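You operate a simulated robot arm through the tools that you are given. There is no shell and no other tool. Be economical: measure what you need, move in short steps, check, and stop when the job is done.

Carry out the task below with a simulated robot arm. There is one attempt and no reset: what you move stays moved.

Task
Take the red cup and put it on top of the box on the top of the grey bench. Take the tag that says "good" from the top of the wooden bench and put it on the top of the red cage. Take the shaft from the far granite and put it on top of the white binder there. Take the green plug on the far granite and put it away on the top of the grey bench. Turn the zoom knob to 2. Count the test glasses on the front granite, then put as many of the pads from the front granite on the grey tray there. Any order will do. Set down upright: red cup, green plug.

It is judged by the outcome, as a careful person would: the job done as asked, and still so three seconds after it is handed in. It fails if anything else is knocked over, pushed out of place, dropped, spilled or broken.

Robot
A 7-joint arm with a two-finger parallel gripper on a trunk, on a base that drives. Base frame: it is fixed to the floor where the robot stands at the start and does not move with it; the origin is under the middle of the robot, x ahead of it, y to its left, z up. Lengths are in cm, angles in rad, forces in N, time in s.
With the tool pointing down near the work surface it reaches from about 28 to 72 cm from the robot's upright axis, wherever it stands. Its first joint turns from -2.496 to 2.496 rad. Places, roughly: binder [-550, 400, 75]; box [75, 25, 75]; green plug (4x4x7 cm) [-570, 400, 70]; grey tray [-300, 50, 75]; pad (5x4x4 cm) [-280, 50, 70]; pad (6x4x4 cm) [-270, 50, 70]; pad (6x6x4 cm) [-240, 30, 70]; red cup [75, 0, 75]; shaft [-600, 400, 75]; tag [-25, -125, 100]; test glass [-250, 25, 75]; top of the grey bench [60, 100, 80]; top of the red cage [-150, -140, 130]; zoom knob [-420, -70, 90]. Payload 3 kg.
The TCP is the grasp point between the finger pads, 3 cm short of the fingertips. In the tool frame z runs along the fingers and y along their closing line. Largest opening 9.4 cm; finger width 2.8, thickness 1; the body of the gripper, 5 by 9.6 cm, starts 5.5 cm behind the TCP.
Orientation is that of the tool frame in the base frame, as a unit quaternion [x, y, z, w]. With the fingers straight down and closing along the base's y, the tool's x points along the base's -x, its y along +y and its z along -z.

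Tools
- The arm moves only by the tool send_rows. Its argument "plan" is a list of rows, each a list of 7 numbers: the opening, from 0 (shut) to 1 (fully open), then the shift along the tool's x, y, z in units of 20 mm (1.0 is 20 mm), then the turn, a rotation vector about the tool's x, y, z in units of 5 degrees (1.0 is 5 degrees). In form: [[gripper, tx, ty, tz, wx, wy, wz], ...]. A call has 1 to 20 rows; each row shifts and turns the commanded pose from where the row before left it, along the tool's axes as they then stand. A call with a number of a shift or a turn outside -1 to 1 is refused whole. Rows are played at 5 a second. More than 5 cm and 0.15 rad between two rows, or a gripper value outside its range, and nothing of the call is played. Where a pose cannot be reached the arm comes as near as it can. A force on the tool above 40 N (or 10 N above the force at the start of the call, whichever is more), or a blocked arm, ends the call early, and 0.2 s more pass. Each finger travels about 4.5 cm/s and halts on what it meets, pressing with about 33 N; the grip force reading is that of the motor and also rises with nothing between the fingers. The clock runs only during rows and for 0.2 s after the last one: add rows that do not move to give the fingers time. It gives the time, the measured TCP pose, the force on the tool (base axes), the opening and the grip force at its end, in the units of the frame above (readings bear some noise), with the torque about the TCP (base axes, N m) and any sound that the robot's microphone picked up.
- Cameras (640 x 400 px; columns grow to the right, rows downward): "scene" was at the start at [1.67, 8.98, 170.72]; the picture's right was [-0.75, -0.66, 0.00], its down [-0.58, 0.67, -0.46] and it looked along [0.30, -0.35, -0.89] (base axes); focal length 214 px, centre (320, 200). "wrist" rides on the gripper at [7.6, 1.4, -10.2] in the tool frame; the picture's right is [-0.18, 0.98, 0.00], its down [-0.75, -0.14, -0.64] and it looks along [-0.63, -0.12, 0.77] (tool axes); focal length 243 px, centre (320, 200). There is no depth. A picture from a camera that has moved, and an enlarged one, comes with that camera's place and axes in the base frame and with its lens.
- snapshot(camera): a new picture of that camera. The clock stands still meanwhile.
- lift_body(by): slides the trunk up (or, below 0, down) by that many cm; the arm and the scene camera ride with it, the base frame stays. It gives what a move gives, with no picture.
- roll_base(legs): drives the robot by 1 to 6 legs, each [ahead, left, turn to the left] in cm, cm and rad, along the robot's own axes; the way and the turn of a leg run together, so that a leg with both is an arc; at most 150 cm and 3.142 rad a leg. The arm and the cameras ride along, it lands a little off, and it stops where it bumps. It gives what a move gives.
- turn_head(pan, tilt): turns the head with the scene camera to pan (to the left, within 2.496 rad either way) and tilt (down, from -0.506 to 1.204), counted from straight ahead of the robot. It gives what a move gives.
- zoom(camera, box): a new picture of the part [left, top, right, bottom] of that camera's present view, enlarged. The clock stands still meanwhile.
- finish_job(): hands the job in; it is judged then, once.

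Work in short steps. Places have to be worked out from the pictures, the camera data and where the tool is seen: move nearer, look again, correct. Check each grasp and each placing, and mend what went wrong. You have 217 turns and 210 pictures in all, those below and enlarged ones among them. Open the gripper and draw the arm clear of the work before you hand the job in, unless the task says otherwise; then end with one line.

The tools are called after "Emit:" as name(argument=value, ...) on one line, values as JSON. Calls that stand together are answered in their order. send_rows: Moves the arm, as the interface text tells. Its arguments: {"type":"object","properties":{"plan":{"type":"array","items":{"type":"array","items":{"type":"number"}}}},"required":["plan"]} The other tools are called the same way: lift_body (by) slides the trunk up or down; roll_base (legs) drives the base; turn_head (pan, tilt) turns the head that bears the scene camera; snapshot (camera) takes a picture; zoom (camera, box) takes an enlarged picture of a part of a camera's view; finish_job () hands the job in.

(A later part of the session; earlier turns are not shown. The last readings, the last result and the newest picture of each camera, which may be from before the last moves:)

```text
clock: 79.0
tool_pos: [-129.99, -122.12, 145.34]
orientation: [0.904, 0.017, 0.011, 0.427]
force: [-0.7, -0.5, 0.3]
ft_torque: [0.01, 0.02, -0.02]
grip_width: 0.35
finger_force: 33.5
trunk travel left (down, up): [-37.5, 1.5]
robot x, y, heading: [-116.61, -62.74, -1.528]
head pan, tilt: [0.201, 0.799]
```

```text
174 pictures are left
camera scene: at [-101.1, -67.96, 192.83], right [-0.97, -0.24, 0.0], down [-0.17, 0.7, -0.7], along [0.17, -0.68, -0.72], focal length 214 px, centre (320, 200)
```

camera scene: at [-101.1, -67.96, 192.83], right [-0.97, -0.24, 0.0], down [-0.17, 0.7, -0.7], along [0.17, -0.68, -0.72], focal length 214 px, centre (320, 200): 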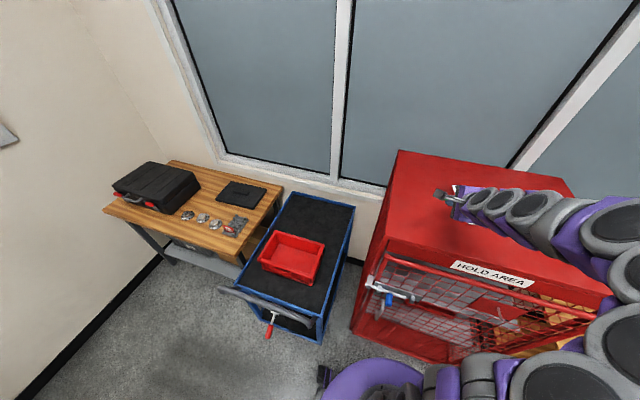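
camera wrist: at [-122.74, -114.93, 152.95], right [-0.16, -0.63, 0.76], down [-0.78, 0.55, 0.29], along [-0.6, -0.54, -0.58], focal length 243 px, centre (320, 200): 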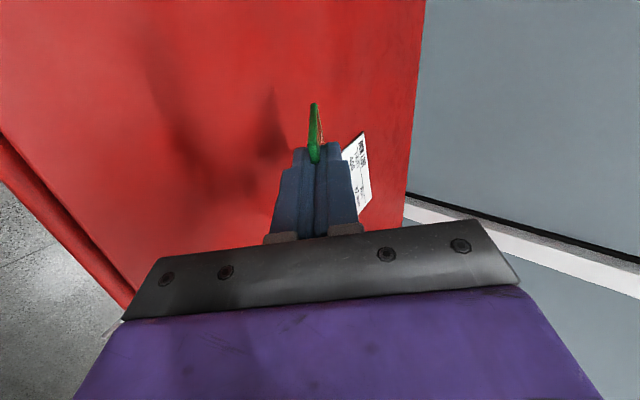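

Tool tilted 50°. Lower vertically 7 cm, then check height by view.

Emit:
send_rows(plan=[[0, 0, -0.766, 0.643, 0, 0, 0], [0, 0, -0.766, 0.643, 0, 0, 0], [0, 0, -0.766, 0.643, 0, 0, 0], [0, 0, -0.383, 0.321, 0, 0, 0], [0, 0, 0, 0, 0, 0, 0]])

Emit:
snapshot(camera="wrist")

Emit:
zoom(camera="scene", box=[400, 160, 560, 260])

```text
clock: 80.2
tool_pos: [-130.11, -122.26, 138.42]
orientation: [0.904, 0.018, 0.011, 0.428]
force: [-0.6, -0.7, -0.2]
ft_torque: [0.0, 0.0, 0.0]
grip_width: 0.34
finger_force: 32.4
trunk travel left (down, up): [-37.5, 1.5]
robot x, y, heading: [-116.76, -62.98, -1.534]
head pan, tilt: [0.201, 0.799]
```

```text
173 pictures are left
camera wrist: at [-122.77, -114.99, 146.04], right [-0.16, -0.63, 0.76], down [-0.78, 0.55, 0.29], along [-0.6, -0.54, -0.58], focal length 243 px, centre (320, 200)
```

wrist: 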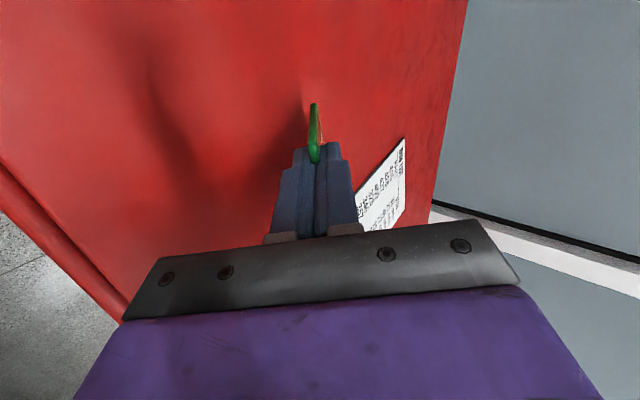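

```text
4.00 times, centred on (480, 210) of scene
camera zoom: at [-101.11, -67.94, 192.83], right [-0.97, -0.24, 0.0], down [-0.17, 0.7, -0.7], along [0.17, -0.68, -0.72], focal length 858 px, centre (-320, 160)
```

zoom: 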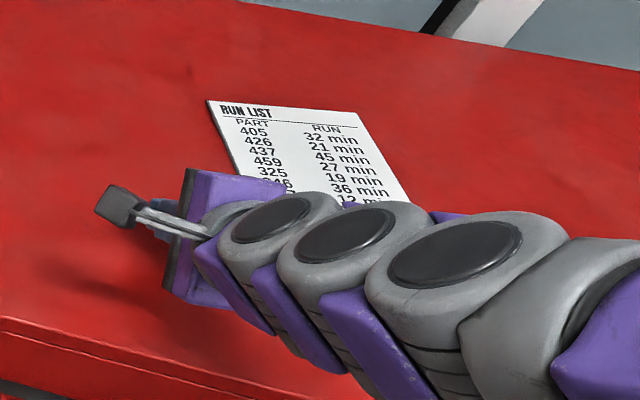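

Lower further in gentle steps.

Emit:
send_rows(plan=[[0, 0, -0.383, 0.321, 0, 0, 0], [0, 0, -0.383, 0.321, 0, 0, 0], [0, 0, -0.2, 0.168, 0, 0, 0]])

Emit:
snapshot(camera="wrist")

```text
clock: 81.0
tool_pos: [-130.01, -122.09, 136.12]
orientation: [0.902, 0.018, 0.011, 0.43]
force: [-1.0, -0.4, 20.5]
ft_torque: [-1.1, 0.13, -0.08]
grip_width: 0.38
finger_force: 32.8
trunk travel left (down, up): [-37.5, 1.5]
robot x, y, heading: [-116.76, -63.33, -1.527]
head pan, tilt: [0.201, 0.799]
```

```text
171 pictures are left
camera wrist: at [-122.68, -114.82, 143.74], right [-0.16, -0.63, 0.76], down [-0.78, 0.56, 0.29], along [-0.61, -0.55, -0.58], focal length 243 px, centre (320, 200)
```

wrist: 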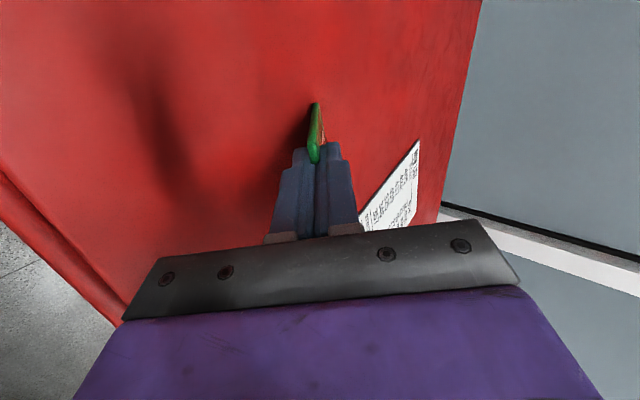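

Contact at the tag's tip ~7 cm beyond the TCP (surface ≈131.5). I lift a hair, tilt 10° more to lay it flatter, and come down again.

Emit:
send_rows(plan=[[0, 0, 0.15, -0.13, 0, 0, 0], [0, 0, 0, 0, -1, 0, 0], [0, 0, 0, 0, -1, 0, 0], [0, 0, -0.3, 0.17, 0, 0, 0], [0, 0, -0.22, 0.13, 0, 0, 0], [0, 0, 0, 0, 0, 0, 0]])

```text
clock: 82.4
tool_pos: [-130.08, -122.3, 135.29]
orientation: [0.862, 0.016, 0.013, 0.507]
force: [-2.5, -2.4, 16.8]
ft_torque: [-1.0, 0.16, -0.17]
grip_width: 0.38
finger_force: 32.4
trunk travel left (down, up): [-37.5, 1.5]
robot x, y, heading: [-116.84, -63.13, -1.527]
head pan, tilt: [0.201, 0.799]
```

Touching again. Open slowly, then withdraw back along the fingers.

Emit:
send_rows(plan=[[0.05, 0, 0.05, 0, 0, 0, 0], [0.1, 0, 0, 0, 0, 0, 0], [0.2, 0, 0, 0, 0, 0, 0], [0.25, 0, 0, 0, 0, 0, 0], [0.25, 0, 0, 0, 0, 0, 0], [0.25, 0, 0, -0.5, 0, 0, 0], [0.25, 0, 0, -1, 0, 0, 0], [0.25, 0, 0, -1, 0, 0, 0], [0.25, 0, 0, -1, 0, 0, 0], [0.25, 0, 0, -1, 0, 0, 0], [0.25, 0, 0, -1, 0, 0, 0]])

Emit:
snapshot(camera="wrist")

Emit:
snapshot(camera="scene")

```text
clock: 84.8
tool_pos: [-130.22, -118.01, 137.59]
orientation: [0.863, 0.016, 0.013, 0.504]
force: [0.5, -0.6, 0.1]
ft_torque: [-0.01, -0.01, 0.01]
grip_width: 2.36
finger_force: 0.2
out of reach, approached as far as the arm can: row 9, 10, 11
trunk travel left (down, up): [-37.5, 1.5]
robot x, y, heading: [-116.87, -63.62, -1.528]
head pan, tilt: [0.201, 0.799]
```

```text
170 pictures are left
camera wrist: at [-122.93, -109.53, 143.86], right [-0.17, -0.49, 0.86], down [-0.78, 0.6, 0.19], along [-0.6, -0.64, -0.48], focal length 243 px, centre (320, 200)
```

wrist: 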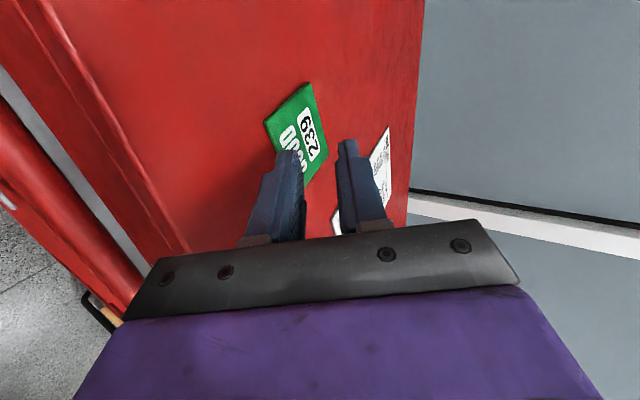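

```text
169 pictures are left
camera scene: at [-101.13, -67.9, 192.83], right [-0.97, -0.24, 0.0], down [-0.17, 0.7, -0.7], along [0.17, -0.68, -0.72], focal length 214 px, centre (320, 200)
```

scene: 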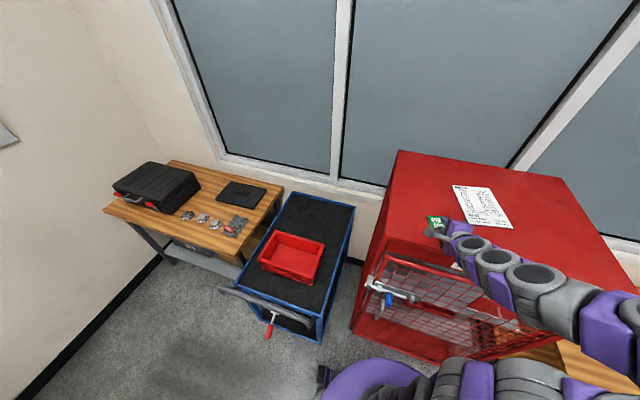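

The tag lies flat on the cage top. Back the base away.

Emit:
roll_base(legs=[[-30, 0, 0]])

Emit:
zoom(camera="scene", box=[350, 100, 590, 250])

```text
clock: 86.9
tool_pos: [-131.34, -87.75, 137.65]
orientation: [0.863, 0.019, 0.015, 0.505]
force: [0.4, 0.0, 0.0]
ft_torque: [0.02, 0.0, -0.01]
grip_width: 2.34
finger_force: 0.0
trunk travel left (down, up): [-37.5, 1.5]
robot x, y, heading: [-117.95, -33.16, -1.529]
head pan, tilt: [0.201, 0.799]
```

```text
2.67 times, centred on (470, 175) of scene
camera zoom: at [-102.46, -37.63, 192.84], right [-0.97, -0.24, 0.0], down [-0.17, 0.7, -0.7], along [0.17, -0.68, -0.72], focal length 572 px, centre (-80, 267)
```

zoom: 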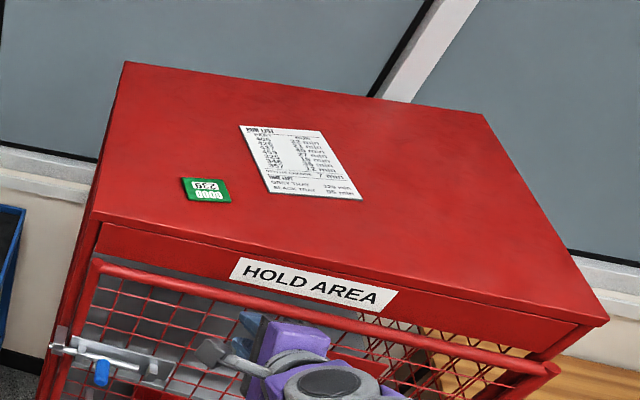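

Tag is flat and safe. Now look along toward the zoom knob region (−420,−70).

Emit:
turn_head(pan=-1.45, tilt=0.35)

Emit:
snapshot(camera="scene")

```text
clock: 88.6
tool_pos: [-131.21, -87.71, 137.64]
orientation: [0.863, 0.018, 0.015, 0.505]
force: [1.3, 0.6, -0.7]
ft_torque: [0.01, 0.01, 0.03]
grip_width: 2.37
finger_force: 0.0
trunk travel left (down, up): [-37.5, 1.5]
robot x, y, heading: [-118.06, -33.01, -1.527]
head pan, tilt: [-1.45, 0.351]
```

```text
167 pictures are left
camera scene: at [-113.6, -31.38, 196.8], right [-0.17, 0.99, 0.0], down [0.34, 0.06, -0.94], along [-0.93, -0.15, -0.34], focal length 214 px, centre (320, 200)
```

scene: 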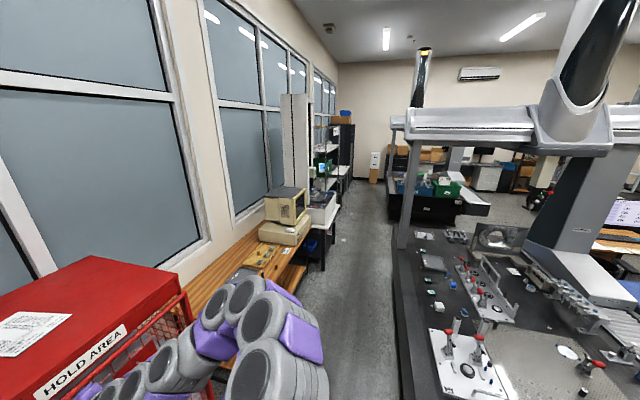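

The front granite is close by, so I'll do that next. First straighten the tool, then turn round to face +y.

Emit:
send_rows(plan=[[0.5, 0, 0, 0, 1, 0, 0], [0.5, 0, 0, 0, 1, 0, 0], [0.5, 0, 0, 0, 1, 0, 0], [0.5, 0, 0, 0, 1, 0, 0], [0.5, 0, 0, 0, 1, 0, 0], [0.5, 0, 0, 0, 1, 0, 0], [0.5, 0, 0, 0, 1, 0, 0], [0.5, 0, 0, 0, 1, 0, 0], [0.5, 0, 0, 0, 1, 0, 0], [0.5, 0, 0, 0, 1, 0, 0], [0.5, 0, 0, 0, 1, 0, 0], [0.5, 0, 0, 0, 1, 0, 0]])

Emit:
roll_base(legs=[[0, 0, -3.1]])

Emit:
turn_head(pan=0.9, tilt=0.7)

Emit:
snapshot(camera="scene")

```text
clock: 91.2
tool_pos: [-131.43, -87.75, 137.54]
orientation: [1.0, 0.022, 0.004, 0.004]
force: [0.9, -0.2, 0.2]
ft_torque: [0.0, 0.01, 0.02]
grip_width: 4.7
finger_force: 0.1
trunk travel left (down, up): [-37.5, 1.5]
robot x, y, heading: [-118.15, -33.03, -1.523]
head pan, tilt: [-1.45, 0.351]
```

```text
clock: 98.8
tool_pos: [-107.98, 22.48, 137.7]
orientation: [-0.051, 0.999, 0.006, -0.004]
force: [0.0, -0.6, -0.4]
ft_torque: [0.0, 0.0, 0.03]
grip_width: 4.71
finger_force: 0.0
trunk travel left (down, up): [-37.5, 1.5]
robot x, y, heading: [-118.3, -32.87, 1.675]
head pan, tilt: [-1.45, 0.351]
```

```text
clock: 101.0
tool_pos: [-108.24, 22.25, 137.83]
orientation: [-0.051, 0.999, 0.006, -0.004]
force: [1.5, -0.1, -0.8]
ft_torque: [0.03, 0.0, 0.02]
grip_width: 4.68
finger_force: 0.1
trunk travel left (down, up): [-37.5, 1.5]
robot x, y, heading: [-118.31, -32.77, 1.67]
head pan, tilt: [0.901, 0.7]
```

```text
166 pictures are left
camera scene: at [-138.85, -32.56, 193.65], right [0.54, 0.84, 0.0], down [0.54, -0.35, -0.76], along [-0.64, 0.41, -0.65], focal length 214 px, centre (320, 200)
```

scene: 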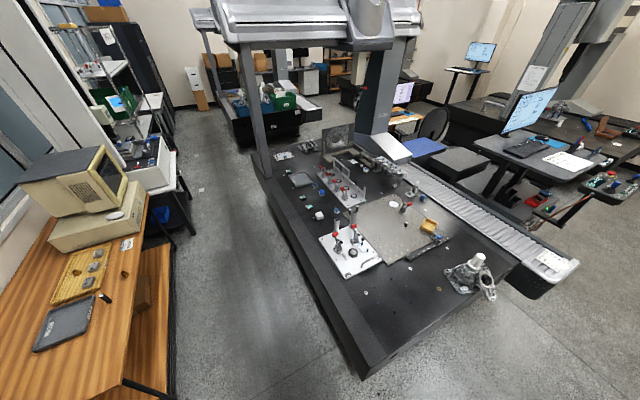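

Zoom on the front granite to count the items.

Emit:
zoom(camera="scene", box=[260, 120, 460, 245])

Emit:
zoom(camera="scene", box=[320, 200, 520, 325])

```text
3.20 times, centred on (360, 182) of scene
camera zoom: at [-138.85, -32.56, 193.65], right [0.54, 0.84, 0.0], down [0.54, -0.35, -0.76], along [-0.64, 0.41, -0.65], focal length 686 px, centre (192, 256)
```

zoom: 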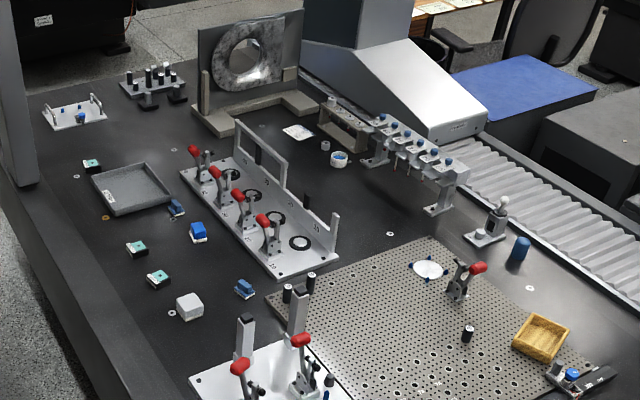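

```text
3.20 times, centred on (420, 262) of scene
camera zoom: at [-138.85, -32.56, 193.65], right [0.54, 0.84, 0.0], down [0.54, -0.35, -0.76], along [-0.64, 0.41, -0.65], focal length 686 px, centre (0, 0)
```

zoom: 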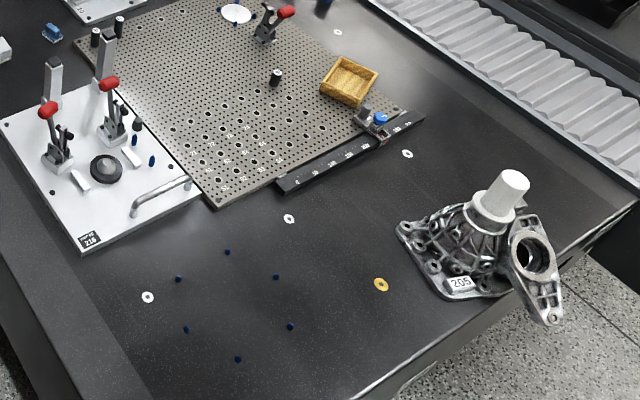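

Pads appear to be blue blocks and a light cube; teal plates look like test glasses. I drive along the aisle to (−265,−33) for a closer view.

Emit:
roll_base(legs=[[0, 0, -0.1], [0, 145, 0]])

Emit:
turn_head(pan=0.3, tilt=0.9)

Emit:
snapshot(camera="scene")

Emit:
snapshot(camera="wrist")

```text
clock: 108.8
tool_pos: [-249.08, 20.58, 137.57]
orientation: [-0.002, 1.0, 0.006, -0.005]
force: [-0.6, -0.5, -0.6]
ft_torque: [0.04, 0.03, 0.04]
grip_width: 4.7
finger_force: 0.0
trunk travel left (down, up): [-37.5, 1.5]
robot x, y, heading: [-264.41, -33.53, 1.575]
head pan, tilt: [0.901, 0.7]
```

```text
clock: 109.8
tool_pos: [-249.25, 20.33, 137.69]
orientation: [-0.003, 1.0, 0.007, -0.004]
force: [0.0, -0.1, -0.6]
ft_torque: [0.02, 0.02, 0.0]
grip_width: 4.69
finger_force: 0.0
trunk travel left (down, up): [-37.5, 1.5]
robot x, y, heading: [-264.68, -33.24, 1.571]
head pan, tilt: [0.3, 0.901]
```

```text
163 pictures are left
camera scene: at [-280.63, -29.05, 192.04], right [0.95, 0.3, 0.0], down [0.24, -0.75, -0.62], along [-0.19, 0.59, -0.78], focal length 214 px, centre (320, 200)
```

scene: 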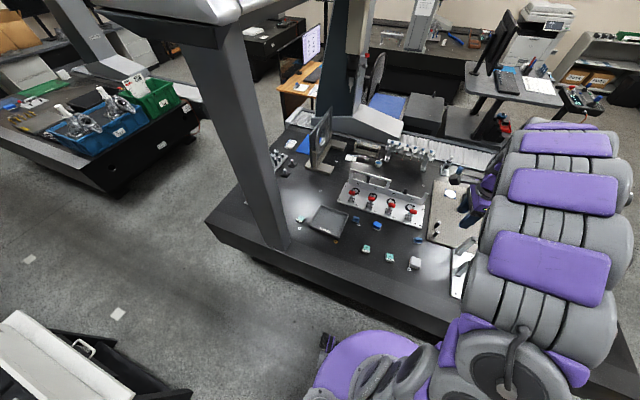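

```text
162 pictures are left
camera wrist: at [-256.61, 21.52, 148.03], right [0.18, 0.98, 0.01], down [0.76, -0.15, 0.63], along [0.63, -0.1, -0.77], focal length 243 px, centre (320, 200)
```

wrist: 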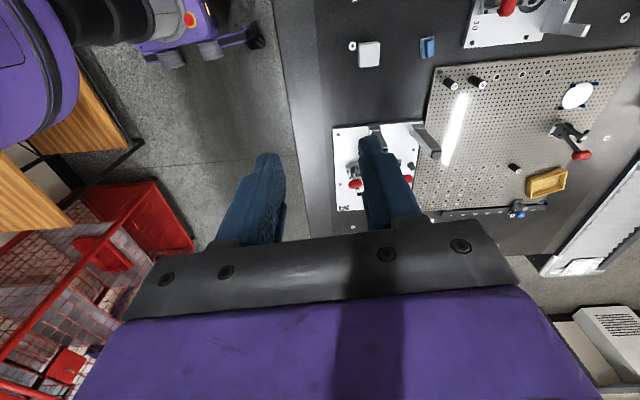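

Pads and glasses lie just left of the arm. Zoom in.

Emit:
zoom(camera="scene", box=[260, 190, 440, 302])

Emit:
zoom(camera="scene", box=[260, 110, 420, 210])

```text
3.56 times, centred on (350, 246) of scene
camera zoom: at [-280.63, -29.05, 192.04], right [0.95, 0.3, 0.0], down [0.24, -0.75, -0.62], along [-0.19, 0.59, -0.78], focal length 763 px, centre (213, 36)
```

zoom: 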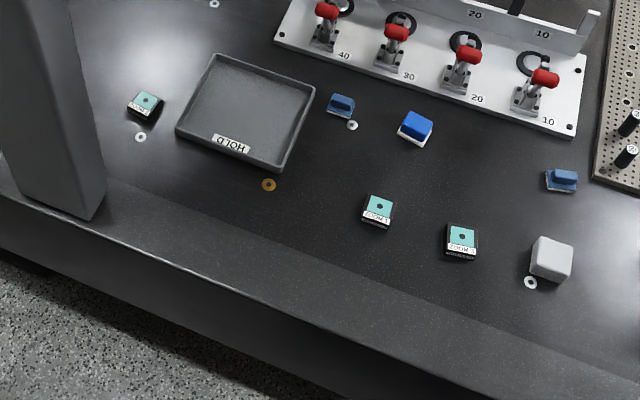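

```text
4.00 times, centred on (340, 160) of scene
camera zoom: at [-280.63, -29.05, 192.04], right [0.95, 0.3, 0.0], down [0.24, -0.75, -0.62], along [-0.19, 0.59, -0.78], focal length 858 px, centre (240, 360)
```

zoom: 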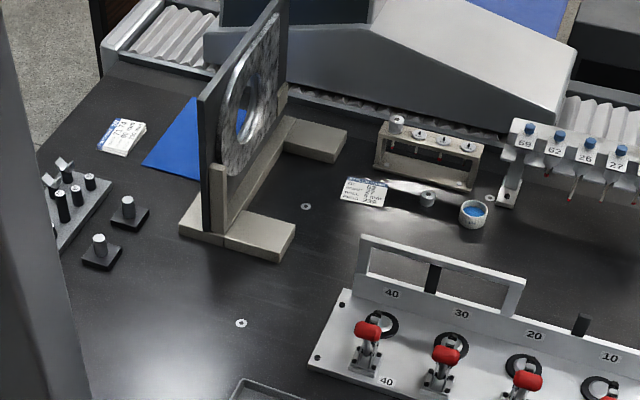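

Zoom in more on the teal plates and on the pad candidates.

Emit:
zoom(camera="scene", box=[345, 210, 425, 260])

Emit:
zoom(camera="scene", box=[285, 200, 365, 250])

Emit:
zoom(camera="scene", box=[380, 220, 460, 270])

```text
8.00 times, centred on (385, 235) of scene
camera zoom: at [-280.63, -29.05, 192.04], right [0.95, 0.3, 0.0], down [0.24, -0.75, -0.62], along [-0.19, 0.59, -0.78], focal length 1716 px, centre (-200, -80)
```

zoom: 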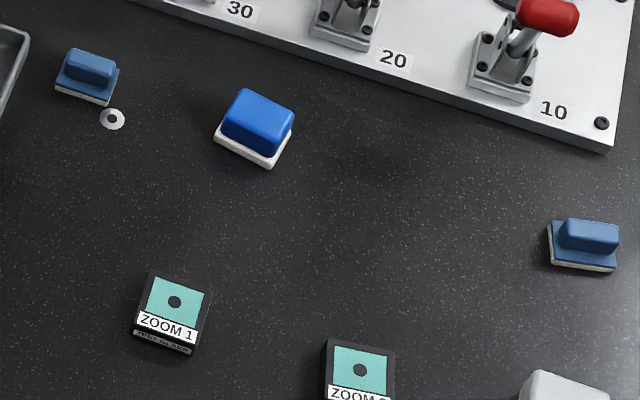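

```text
8.00 times, centred on (325, 225) of scene
camera zoom: at [-280.63, -29.05, 192.04], right [0.95, 0.3, 0.0], down [0.24, -0.75, -0.62], along [-0.19, 0.59, -0.78], focal length 1716 px, centre (280, 0)
```

zoom: 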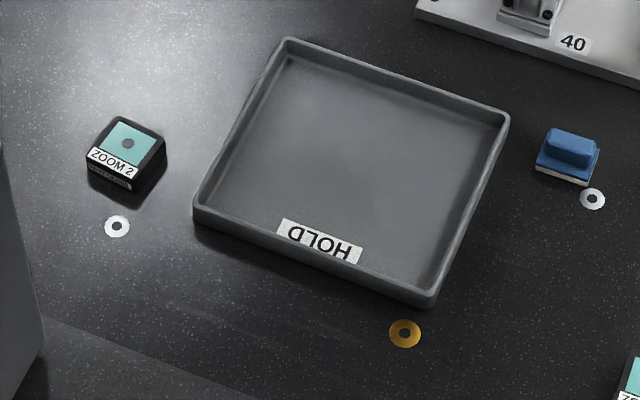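

```text
8.00 times, centred on (420, 245) of scene
camera zoom: at [-280.63, -29.05, 192.04], right [0.95, 0.3, 0.0], down [0.24, -0.75, -0.62], along [-0.19, 0.59, -0.78], focal length 1716 px, centre (-480, -160)
```

zoom: 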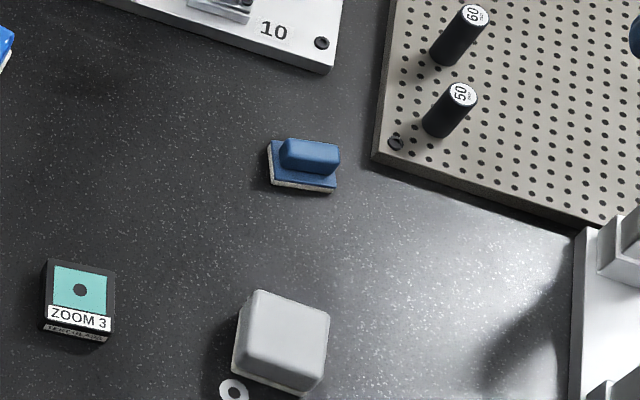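

There are three "TEST GLASS" plates visible (ZOOM 1, 2, 3) and four pads; I'll recheck hidden spots later. I move closer to the granite edge.

Emit:
roll_base(legs=[[0, 6, 0], [10, 0, 0]])

Emit:
lift_body(by=-20)

Emit:
turn_head(pan=0.2, tilt=1.1)

Emit:
snapshot(camera="scene")

Emit:
snapshot(camera="wrist")

```text
clock: 111.5
tool_pos: [-257.14, 30.41, 137.6]
orientation: [-0.003, 1.0, 0.006, 0.003]
force: [-0.2, 0.9, -0.2]
ft_torque: [-0.06, 0.01, -0.01]
grip_width: 4.69
finger_force: 0.1
trunk travel left (down, up): [-37.5, 1.5]
robot x, y, heading: [-270.78, -23.66, 1.574]
head pan, tilt: [0.3, 0.901]
```

```text
clock: 113.7
tool_pos: [-252.72, 30.16, 117.53]
orientation: [-0.001, 1.0, 0.008, -0.012]
force: [-0.2, -0.3, 0.3]
ft_torque: [0.02, -0.02, 0.0]
grip_width: 4.73
finger_force: 0.2
trunk travel left (down, up): [-17.5, 21.5]
robot x, y, heading: [-270.44, -23.74, 1.577]
head pan, tilt: [0.3, 0.901]
```

```text
clock: 114.4
tool_pos: [-250.15, 30.16, 116.96]
orientation: [-0.001, 1.0, 0.006, -0.023]
force: [0.0, -0.7, -0.8]
ft_torque: [0.07, 0.05, -0.02]
grip_width: 4.7
finger_force: 0.0
trunk travel left (down, up): [-17.5, 21.5]
robot x, y, heading: [-269.88, -23.71, 1.573]
head pan, tilt: [0.201, 1.1]
```

```text
156 pictures are left
camera scene: at [-280.69, -20.16, 170.99], right [0.98, 0.2, -0.03], down [0.17, -0.87, -0.46], along [-0.12, 0.44, -0.89], focal length 214 px, centre (320, 200)
```

scene: 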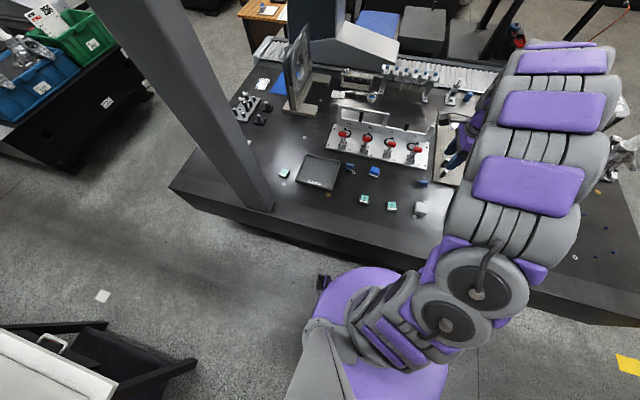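

```text
155 pictures are left
camera wrist: at [-257.3, 31.25, 127.53], right [0.18, 0.98, 0.01], down [0.78, -0.15, 0.61], along [0.6, -0.11, -0.8], focal length 243 px, centre (320, 200)
```

wrist: 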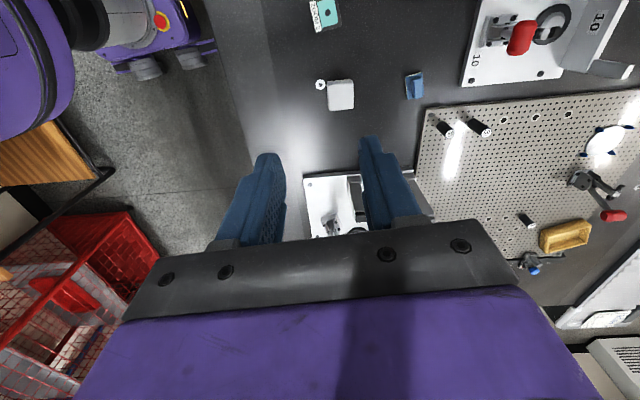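

The pose is drifting and the camera's axes show a slight lean – something may be touching. I re-read the state without moving.

Emit:
turn_head(pan=-0.5, tilt=1.1)

Emit:
snapshot(camera="scene")

```text
clock: 115.5
tool_pos: [-256.21, 30.04, 117.94]
orientation: [-0.005, 1.0, 0.008, -0.002]
force: [-0.2, 0.2, 0.9]
ft_torque: [-0.07, -0.09, 0.01]
grip_width: 4.72
finger_force: 0.0
trunk travel left (down, up): [-17.5, 21.5]
robot x, y, heading: [-271.67, -23.51, 1.579]
head pan, tilt: [-0.499, 1.1]
```

```text
154 pictures are left
camera scene: at [-284.2, -20.96, 170.52], right [0.88, -0.47, 0.01], down [-0.42, -0.79, -0.46], along [0.22, 0.4, -0.89], focal length 214 px, centre (320, 200)
```

scene: 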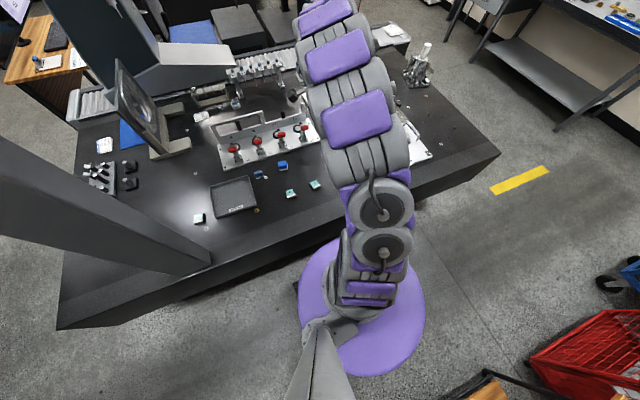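

It swung back upright – a rocking. Check whether it is settling.

Emit:
send_rows(plan=[[0.5, 0, 0, 0, 0, 0, 0], [0.5, 0, 0, 0, 0, 0, 0], [0.5, 0, 0, 0, 0, 0, 0], [0.5, 0, 0, 0, 0, 0, 0]])

Emit:
send_rows(plan=[[0.5, 0, 0, 0, 0, 0, 0], [0.5, 0, 0, 0, 0, 0, 0], [0.5, 0, 0, 0, 0, 0, 0], [0.5, 0, 0, 0, 0, 0, 0]])

Emit:
send_rows(plan=[[0.5, 0, 0, 0, 0, 0, 0], [0.5, 0, 0, 0, 0, 0, 0], [0.5, 0, 0, 0, 0, 0, 0], [0.5, 0, 0, 0, 0, 0, 0]])

```text
clock: 116.5
tool_pos: [-255.37, 30.1, 117.62]
orientation: [-0.004, 1.0, 0.006, -0.004]
force: [0.4, 0.1, 0.7]
ft_torque: [-0.04, -0.05, -0.04]
grip_width: 4.7
finger_force: 0.1
trunk travel left (down, up): [-17.5, 21.5]
robot x, y, heading: [-271.14, -23.27, 1.577]
head pan, tilt: [-0.499, 1.1]
```

```text
clock: 117.5
tool_pos: [-251.79, 30.11, 117.21]
orientation: [-0.001, 1.0, 0.006, -0.017]
force: [0.2, -0.3, 0.2]
ft_torque: [0.02, 0.07, 0.02]
grip_width: 4.73
finger_force: 0.0
trunk travel left (down, up): [-17.5, 21.5]
robot x, y, heading: [-270.43, -23.22, 1.574]
head pan, tilt: [-0.499, 1.1]
```

```text
clock: 118.5
tool_pos: [-250.9, 30.02, 117.03]
orientation: [-0.002, 1.0, 0.006, -0.02]
force: [1.6, -0.9, -0.9]
ft_torque: [0.06, 0.1, -0.03]
grip_width: 4.71
finger_force: 0.0
trunk travel left (down, up): [-17.5, 21.5]
robot x, y, heading: [-270.68, -23.64, 1.572]
head pan, tilt: [-0.499, 1.1]
```

The base keeps rocking here – a wheel probably rides on something at the granite's foot. I back off 8 cm and check stability.

Emit:
roll_base(legs=[[-8, 0, 0]])

Emit:
send_rows(plan=[[0.5, 0, 0, 0, 0, 0, 0], [0.5, 0, 0, 0, 0, 0, 0], [0.5, 0, 0, 0, 0, 0, 0], [0.5, 0, 0, 0, 0, 0, 0], [0.5, 0, 0, 0, 0, 0, 0]])

Emit:
send_rows(plan=[[0.5, 0, 0, 0, 0, 0, 0], [0.5, 0, 0, 0, 0, 0, 0], [0.5, 0, 0, 0, 0, 0, 0], [0.5, 0, 0, 0, 0, 0, 0], [0.5, 0, 0, 0, 0, 0, 0]])

Emit:
snapshot(camera="wrist")

```text
clock: 119.5
tool_pos: [-253.96, 21.89, 117.72]
orientation: [-0.003, 1.0, 0.009, -0.009]
force: [0.1, 0.7, 1.1]
ft_torque: [-0.02, -0.02, 0.02]
grip_width: 4.7
finger_force: 0.0
trunk travel left (down, up): [-17.5, 21.5]
robot x, y, heading: [-271.0, -31.3, 1.575]
head pan, tilt: [-0.499, 1.1]
```

```text
clock: 120.7
tool_pos: [-254.23, 21.95, 117.68]
orientation: [-0.003, 1.0, 0.008, -0.008]
force: [0.8, 0.4, -0.4]
ft_torque: [-0.04, 0.01, 0.0]
grip_width: 4.7
finger_force: 0.1
trunk travel left (down, up): [-17.5, 21.5]
robot x, y, heading: [-271.01, -32.22, 1.578]
head pan, tilt: [-0.499, 1.1]
```

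```text
clock: 121.9
tool_pos: [-253.84, 21.97, 117.75]
orientation: [-0.004, 1.0, 0.008, -0.01]
force: [0.6, -0.2, 0.4]
ft_torque: [0.01, -0.02, 0.02]
grip_width: 4.68
finger_force: 0.0
trunk travel left (down, up): [-17.5, 21.5]
robot x, y, heading: [-270.87, -31.52, 1.58]
head pan, tilt: [-0.499, 1.1]
```

```text
153 pictures are left
camera wrist: at [-261.21, 23.01, 128.06], right [0.18, 0.98, 0.01], down [0.77, -0.15, 0.63], along [0.62, -0.1, -0.78], focal length 243 px, centre (320, 200)
```

wrist: 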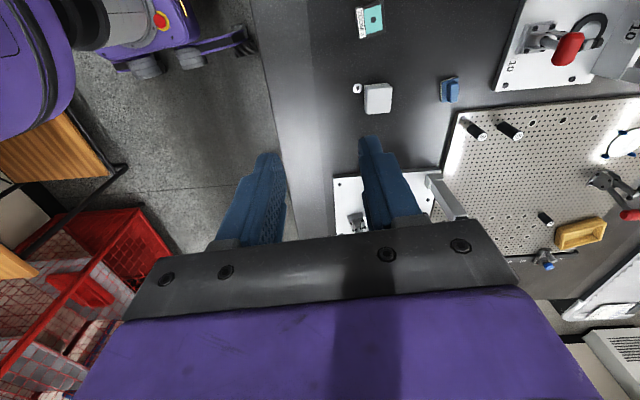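

Stable here but still leaning about 1°. Back another 6 cm and look straight down at the base.

Emit:
roll_base(legs=[[-6, 0, 0]])

Emit:
turn_head(pan=-0.9, tilt=1.2)

Emit:
snapshot(camera="scene")

Emit:
turn_head(pan=0.9, tilt=1.2)

Emit:
snapshot(camera="scene")

```text
clock: 122.9
tool_pos: [-254.54, 15.78, 117.93]
orientation: [-0.004, 1.0, 0.01, -0.006]
force: [-0.8, -0.3, 1.4]
ft_torque: [0.03, -0.02, 0.0]
grip_width: 4.71
finger_force: 0.0
trunk travel left (down, up): [-17.5, 21.5]
robot x, y, heading: [-271.22, -37.71, 1.578]
head pan, tilt: [-0.499, 1.1]
```

```text
clock: 123.8
tool_pos: [-254.62, 15.75, 117.86]
orientation: [-0.004, 1.0, 0.009, -0.006]
force: [0.2, 0.4, 0.0]
ft_torque: [-0.01, -0.04, -0.02]
grip_width: 4.69
finger_force: 0.0
trunk travel left (down, up): [-17.5, 21.5]
robot x, y, heading: [-271.16, -37.94, 1.573]
head pan, tilt: [-0.901, 1.201]
```

```text
152 pictures are left
camera scene: at [-280.56, -36.97, 170.06], right [0.63, -0.78, 0.0], down [-0.73, -0.58, -0.36], along [0.28, 0.23, -0.93], focal length 214 px, centre (320, 200)
```

scene: 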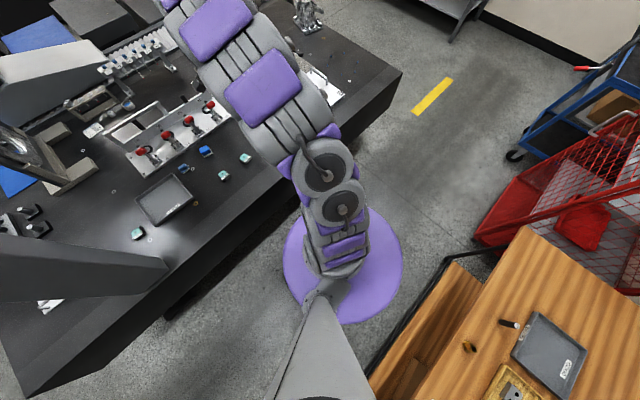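

```text
clock: 125.6
tool_pos: [-254.49, 15.82, 117.79]
orientation: [-0.004, 1.0, 0.01, -0.007]
force: [0.7, -0.1, 0.2]
ft_torque: [0.01, 0.03, 0.0]
grip_width: 4.7
finger_force: 0.0
trunk travel left (down, up): [-17.5, 21.5]
robot x, y, heading: [-270.93, -37.71, 1.577]
head pan, tilt: [0.901, 1.201]
```

```text
151 pictures are left
camera scene: at [-289.3, -37.02, 170.06], right [0.62, 0.79, 0.0], down [0.73, -0.58, -0.36], along [-0.29, 0.22, -0.93], focal length 214 px, centre (320, 200)
```

scene: 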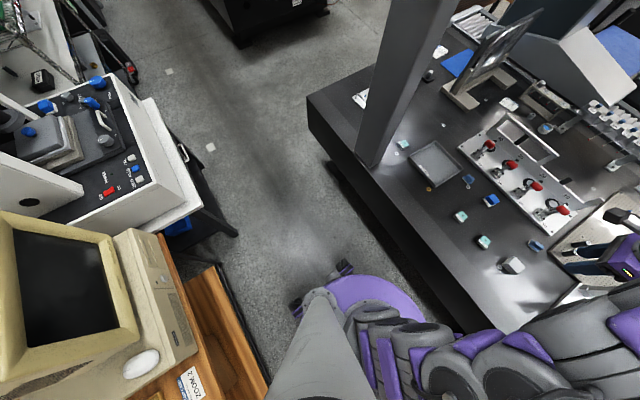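

Here the robot stands upright. I'll work from y≈−31 with the tool tilted outward for reach; drive ahead 6 cm and rotate the wrist to the standard (camera toward robot) pose.

Emit:
roll_base(legs=[[6, 3, 0]])

Emit:
send_rows(plan=[[0.9, 0, 0, 0, 0, 0, -1], [0.9, 0, 0, 0, 0, 0, -1], [0.9, 0, 0, 0, 0, 0, -1], [0.9, 0, 0, 0, 0, 0, -1], [0.9, 0, 0, 0, 0, 0, -1], [0.9, 0, 0, 0, 0, 0, -1], [0.9, 0, 0, 0, 0, 0, -1], [0.9, 0, 0, 0, 0, 0, -1], [0.9, 0, 0, 0, 0, 0, -1], [0.9, 0, 0, 0, 0, 0, -1], [0.9, 0, 0, 0, 0, 0, -1], [0.9, 0, 0, 0, 0, 0, -1], [0.9, 0, 0, 0, 0, 0, -1], [0.9, 0, 0, 0, 0, 0, -1], [0.9, 0, 0, 0, 0, 0, -1], [0.9, 0, 0, 0, 0, 0, -1], [0.9, 0, 0, 0, 0, 0, -1], [0.9, 0, 0, 0, 0, 0, -1]])

Emit:
snapshot(camera="wrist")

```text
clock: 126.6
tool_pos: [-255.66, 21.79, 117.42]
orientation: [-0.003, 1.0, 0.007, -0.014]
force: [1.2, -1.0, -0.7]
ft_torque: [0.03, 0.06, 0.02]
grip_width: 4.69
finger_force: 0.0
trunk travel left (down, up): [-17.5, 21.5]
robot x, y, heading: [-273.82, -31.83, 1.574]
head pan, tilt: [0.901, 1.201]
```

```text
clock: 130.4
tool_pos: [-256.76, 21.68, 117.81]
orientation: [0.71, -0.704, -0.014, 0.0]
force: [0.0, 0.1, -0.4]
ft_torque: [-0.02, -0.01, 0.01]
grip_width: 8.45
finger_force: 0.1
trunk travel left (down, up): [-17.5, 21.5]
robot x, y, heading: [-273.81, -31.43, 1.58]
head pan, tilt: [0.901, 1.201]
```

```text
150 pictures are left
camera wrist: at [-257.83, 13.67, 127.92], right [-0.98, 0.18, 0.02], down [0.15, 0.74, 0.65], along [0.1, 0.65, -0.76], focal length 243 px, centre (320, 200)
```

wrist: 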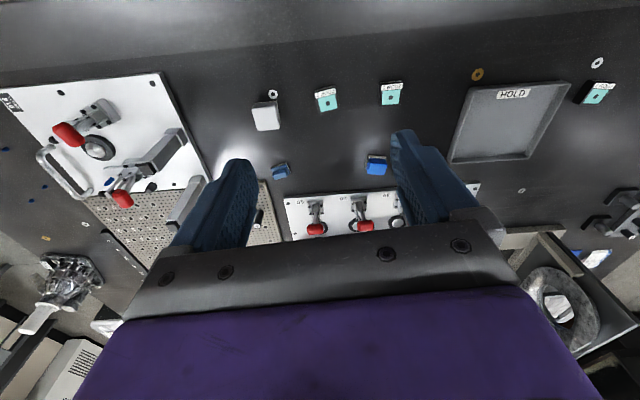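

Clear view: W pad (−243.5,33), blue pad A (−267,51), pad C (−242.5,48), tray x −310…−288, y 37…56. Check whether the base is still rocking here.

Emit:
send_rows(plan=[[1, 0, 0, 0, 0, 0, 0], [1, 0, 0, 0, 0, 0, 0], [1, 0, 0, 0, 0, 0, 0], [1, 0, 0, 0, 0, 0, 0], [1, 0, 0, 0, 0, 0, 0]])

Emit:
send_rows(plan=[[1, 0, 0, 0, 0, 0, 0], [1, 0, 0, 0, 0, 0, 0], [1, 0, 0, 0, 0, 0, 0], [1, 0, 0, 0, 0, 0, 0], [1, 0, 0, 0, 0, 0, 0]])

Emit:
send_rows(plan=[[1, 0, 0, 0, 0, 0, 0], [1, 0, 0, 0, 0, 0, 0], [1, 0, 0, 0, 0, 0, 0], [1, 0, 0, 0, 0, 0, 0], [1, 0, 0, 0, 0, 0, 0]])

```text
clock: 131.6
tool_pos: [-256.56, 21.6, 117.84]
orientation: [0.709, -0.705, -0.014, 0.0]
force: [0.1, 1.3, 0.5]
ft_torque: [0.0, 0.0, 0.02]
grip_width: 9.41
finger_force: 0.1
trunk travel left (down, up): [-17.5, 21.5]
robot x, y, heading: [-273.34, -31.35, 1.579]
head pan, tilt: [0.901, 1.201]
```

```text
clock: 132.8
tool_pos: [-256.6, 21.66, 117.71]
orientation: [0.71, -0.705, -0.013, 0.0]
force: [0.2, -0.2, 0.5]
ft_torque: [-0.01, -0.01, 0.0]
grip_width: 9.4
finger_force: 0.1
trunk travel left (down, up): [-17.5, 21.5]
robot x, y, heading: [-273.44, -31.66, 1.577]
head pan, tilt: [0.901, 1.201]
```

```text
clock: 134.0
tool_pos: [-256.68, 21.68, 117.8]
orientation: [0.71, -0.704, -0.013, -0.001]
force: [-0.2, 0.5, 0.2]
ft_torque: [0.03, 0.0, -0.01]
grip_width: 9.38
finger_force: 0.0
trunk travel left (down, up): [-17.5, 21.5]
robot x, y, heading: [-273.28, -31.77, 1.577]
head pan, tilt: [0.901, 1.201]
```

Stable here. Take pad W first: yaw −8°, tilt outward 25°, and move to above it.

Emit:
send_rows(plan=[[1, 0, 0, 0, 0, 0, 0.8], [1, 0, 0, 0, 0, 0, 0.8], [1, 0, 0, 0, 0, -1, 0], [1, 0, 0, 0, 0, -1, 0], [1, 0, 0, 0, 0, -1, 0], [1, 0, 0, 0, 0, -1, 0], [1, 0, 0, 0, 0, -1, 0]])

Emit:
send_rows(plan=[[1, 0.067, -0.366, 1, 0, 0, 0], [1, 0.067, -0.366, 1, 0, 0, 0], [1, 0.067, -0.366, 1, 0, 0, 0], [1, 0.067, -0.366, 1, 0, 0, 0], [1, 0.067, -0.366, 1, 0, 0, 0], [1, 0.067, -0.366, 1, 0, 0, 0], [1, 0.067, -0.366, 1, 0, 0, 0], [1, 0.067, -0.366, 1, 0, 0, 0], [1, 0.067, -0.366, 1, 0, 0, 0], [1, 0.067, -0.366, 1, 0, 0, 0], [1, 0.067, -0.366, 1, 0, 0, 0], [1, 0.067, -0.366, 1, 0, 0, 0], [1, 0.067, -0.366, 1, 0, 0, 0], [1, 0.067, -0.366, 1, 0, 0, 0], [1, 0, 0, 0, 0, 0, 0]])

Emit:
snapshot(camera="wrist")

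```text
clock: 135.6
tool_pos: [-256.71, 21.64, 117.67]
orientation: [-0.639, 0.735, 0.156, 0.163]
force: [1.1, -0.9, 0.2]
ft_torque: [-0.04, 0.0, 0.02]
grip_width: 9.38
finger_force: 0.1
trunk travel left (down, up): [-17.5, 21.5]
robot x, y, heading: [-273.73, -31.64, 1.577]
head pan, tilt: [0.901, 1.201]
```

```text
clock: 138.8
tool_pos: [-245.53, 30.89, 91.59]
orientation: [-0.64, 0.735, 0.155, 0.162]
force: [-0.2, -0.5, -0.4]
ft_torque: [0.0, -0.01, 0.02]
grip_width: 9.38
finger_force: 0.1
trunk travel left (down, up): [-17.5, 21.5]
robot x, y, heading: [-273.53, -31.28, 1.576]
head pan, tilt: [0.901, 1.201]
```

```text
149 pictures are left
camera wrist: at [-248.29, 19.72, 97.36], right [-0.95, 0.29, 0.1], down [0.21, 0.37, 0.9], along [0.23, 0.88, -0.42], focal length 243 px, centre (320, 200)
```

wrist: 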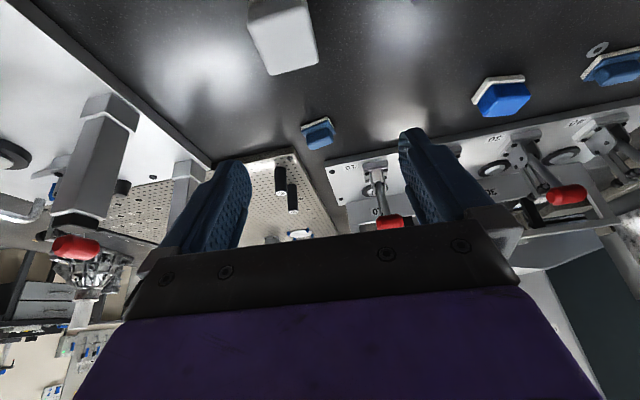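

W refined to (−243,33.5). Move laterally over it and down to z≈80, then look.

Emit:
send_rows(plan=[[1, 0.2, -0.3, 0.97, 0, 0, 0], [1, 0.2, -0.3, 0.97, 0, 0, 0], [1, 0.2, -0.3, 0.97, 0, 0, 0], [1, 0.2, -0.17, 0.97, 0, 0, 0], [1, 0.2, 0, 0.97, 0, 0, 0], [1, 0.2, 0, 0.97, 0, 0, 0], [1, 0, 0, 0, 0, 0, 0]])

Emit:
snapshot(camera="wrist")

```text
clock: 140.4
tool_pos: [-243.35, 33.51, 80.01]
orientation: [-0.64, 0.734, 0.157, 0.163]
force: [0.1, -1.1, -0.5]
ft_torque: [0.04, 0.03, 0.01]
grip_width: 9.41
finger_force: 0.0
trunk travel left (down, up): [-17.5, 21.5]
robot x, y, heading: [-273.6, -31.4, 1.578]
head pan, tilt: [0.901, 1.201]
```

```text
148 pictures are left
camera wrist: at [-246.05, 22.29, 85.89], right [-0.95, 0.29, 0.1], down [0.21, 0.37, 0.9], along [0.23, 0.88, -0.42], focal length 243 px, centre (320, 200)
```

wrist: 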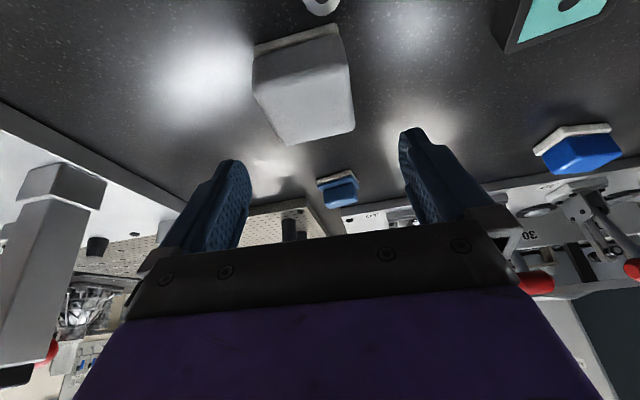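

W lies between the finger planes, centre ≈(−243.1,34). Descend to z≈74.3 and close.

Emit:
send_rows(plan=[[1, 0.32, -0.03, 0.9, 0, 0, 0], [1, 0.32, -0.03, 0.9, 0, 0, 0], [1, 0.32, 0, 0.9, 0, 0, 0], [0.7, 0, 0, 0, 0, 0, 0], [0.5, 0, 0, 0, 0, 0, 0], [0.3, 0, 0, 0, 0, 0, 0], [0.3, 0, 0, 0, 0, 0, 0], [0, 0, 0, 0, 0, 0, 0], [0, 0, 0, 0, 0, 0, 0], [0, 0, 0, 0, 0, 0, 0]])

Emit:
snapshot(camera="wrist")

```text
clock: 142.6
tool_pos: [-243.17, 33.99, 74.24]
orientation: [-0.64, 0.735, 0.155, 0.162]
force: [0.1, -0.6, 0.4]
ft_torque: [0.02, -0.02, 0.01]
grip_width: 5.75
finger_force: 33.0
trunk travel left (down, up): [-17.5, 21.5]
robot x, y, heading: [-273.47, -31.56, 1.579]
head pan, tilt: [0.901, 1.201]
```

```text
147 pictures are left
camera wrist: at [-245.97, 22.83, 80.28], right [-0.95, 0.29, 0.1], down [0.21, 0.37, 0.9], along [0.23, 0.88, -0.42], focal length 243 px, centre (320, 200)
```

wrist: 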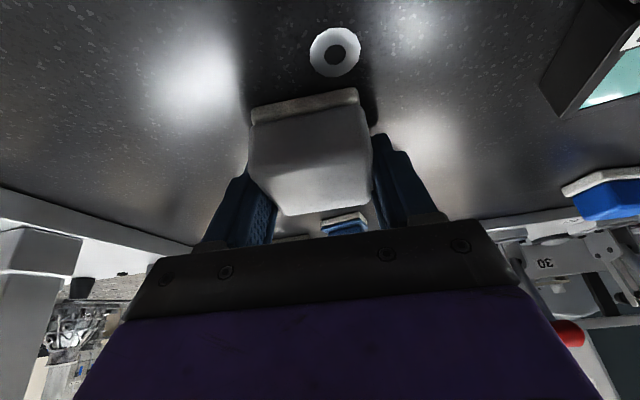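

W is gripped (5.75 cm). Lift 10 cm, and shift the base 8 cm left for better reach to the tray.

Emit:
send_rows(plan=[[0, -0.423, 0, -0.906, 0, 0, 0], [0, -0.423, 0, -0.906, 0, 0, 0], [0, -0.423, 0, -0.906, 0, 0, 0], [0, -0.423, 0, -0.906, 0, 0, 0], [0, -0.423, 0, -0.906, 0, 0, 0], [0, -0.423, 0, -0.906, 0, 0, 0], [0, -0.423, 0, -0.906, 0, 0, 0]])

Emit:
roll_base(legs=[[0, 8, 0]])

Emit:
send_rows(plan=[[0, 0, 0, 0, 0, 0, 0], [0, 0, 0, 0, 0, 0, 0], [0, 0, 0, 0, 0, 0, 0], [0, 0, 0, 0, 0, 0, 0], [0, 0, 0, 0, 0, 0, 0]])

Emit:
turn_head(pan=0.3, tilt=1.0)

Emit:
snapshot(camera="scene")

```text
clock: 144.2
tool_pos: [-243.02, 33.88, 88.3]
orientation: [-0.64, 0.734, 0.157, 0.162]
force: [0.1, 0.3, -0.9]
ft_torque: [0.01, 0.01, 0.0]
grip_width: 5.75
finger_force: 32.6
trunk travel left (down, up): [-17.5, 21.5]
robot x, y, heading: [-273.79, -31.2, 1.579]
head pan, tilt: [0.901, 1.201]
```

```text
clock: 145.2
tool_pos: [-246.95, 33.77, 87.03]
orientation: [-0.636, 0.739, 0.163, 0.151]
force: [2.3, -2.1, -2.2]
ft_torque: [0.21, 0.02, 0.04]
grip_width: 5.76
finger_force: 33.3
trunk travel left (down, up): [-17.5, 21.5]
robot x, y, heading: [-280.32, -31.59, 1.579]
head pan, tilt: [0.901, 1.201]
```

```text
clock: 146.4
tool_pos: [-251.19, 33.74, 88.69]
orientation: [-0.64, 0.734, 0.152, 0.168]
force: [-0.8, 0.6, -0.3]
ft_torque: [-0.06, 0.01, 0.0]
grip_width: 5.76
finger_force: 33.5
trunk travel left (down, up): [-17.5, 21.5]
robot x, y, heading: [-281.06, -31.46, 1.577]
head pan, tilt: [0.901, 1.201]
```

```text
clock: 147.4
tool_pos: [-249.71, 33.64, 88.2]
orientation: [-0.638, 0.736, 0.154, 0.165]
force: [-0.4, -0.1, -0.3]
ft_torque: [0.01, 0.02, -0.02]
grip_width: 5.76
finger_force: 33.5
trunk travel left (down, up): [-17.5, 21.5]
robot x, y, heading: [-280.49, -31.25, 1.576]
head pan, tilt: [0.3, 1.0]
```

```text
146 pictures are left
camera scene: at [-297.99, -27.77, 171.16], right [0.95, 0.3, 0.01], down [0.26, -0.8, -0.54], along [-0.16, 0.51, -0.84], focal length 214 px, centre (320, 200)
```

scene: 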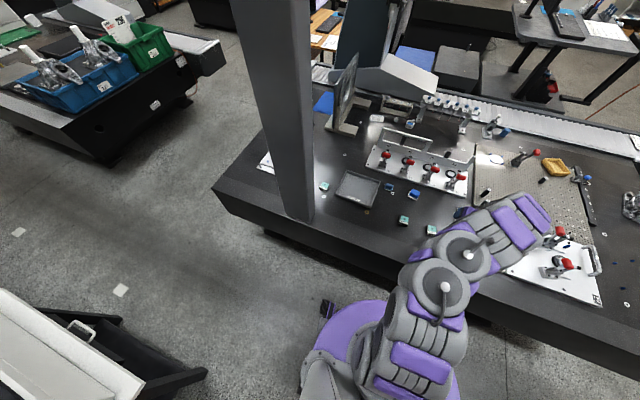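

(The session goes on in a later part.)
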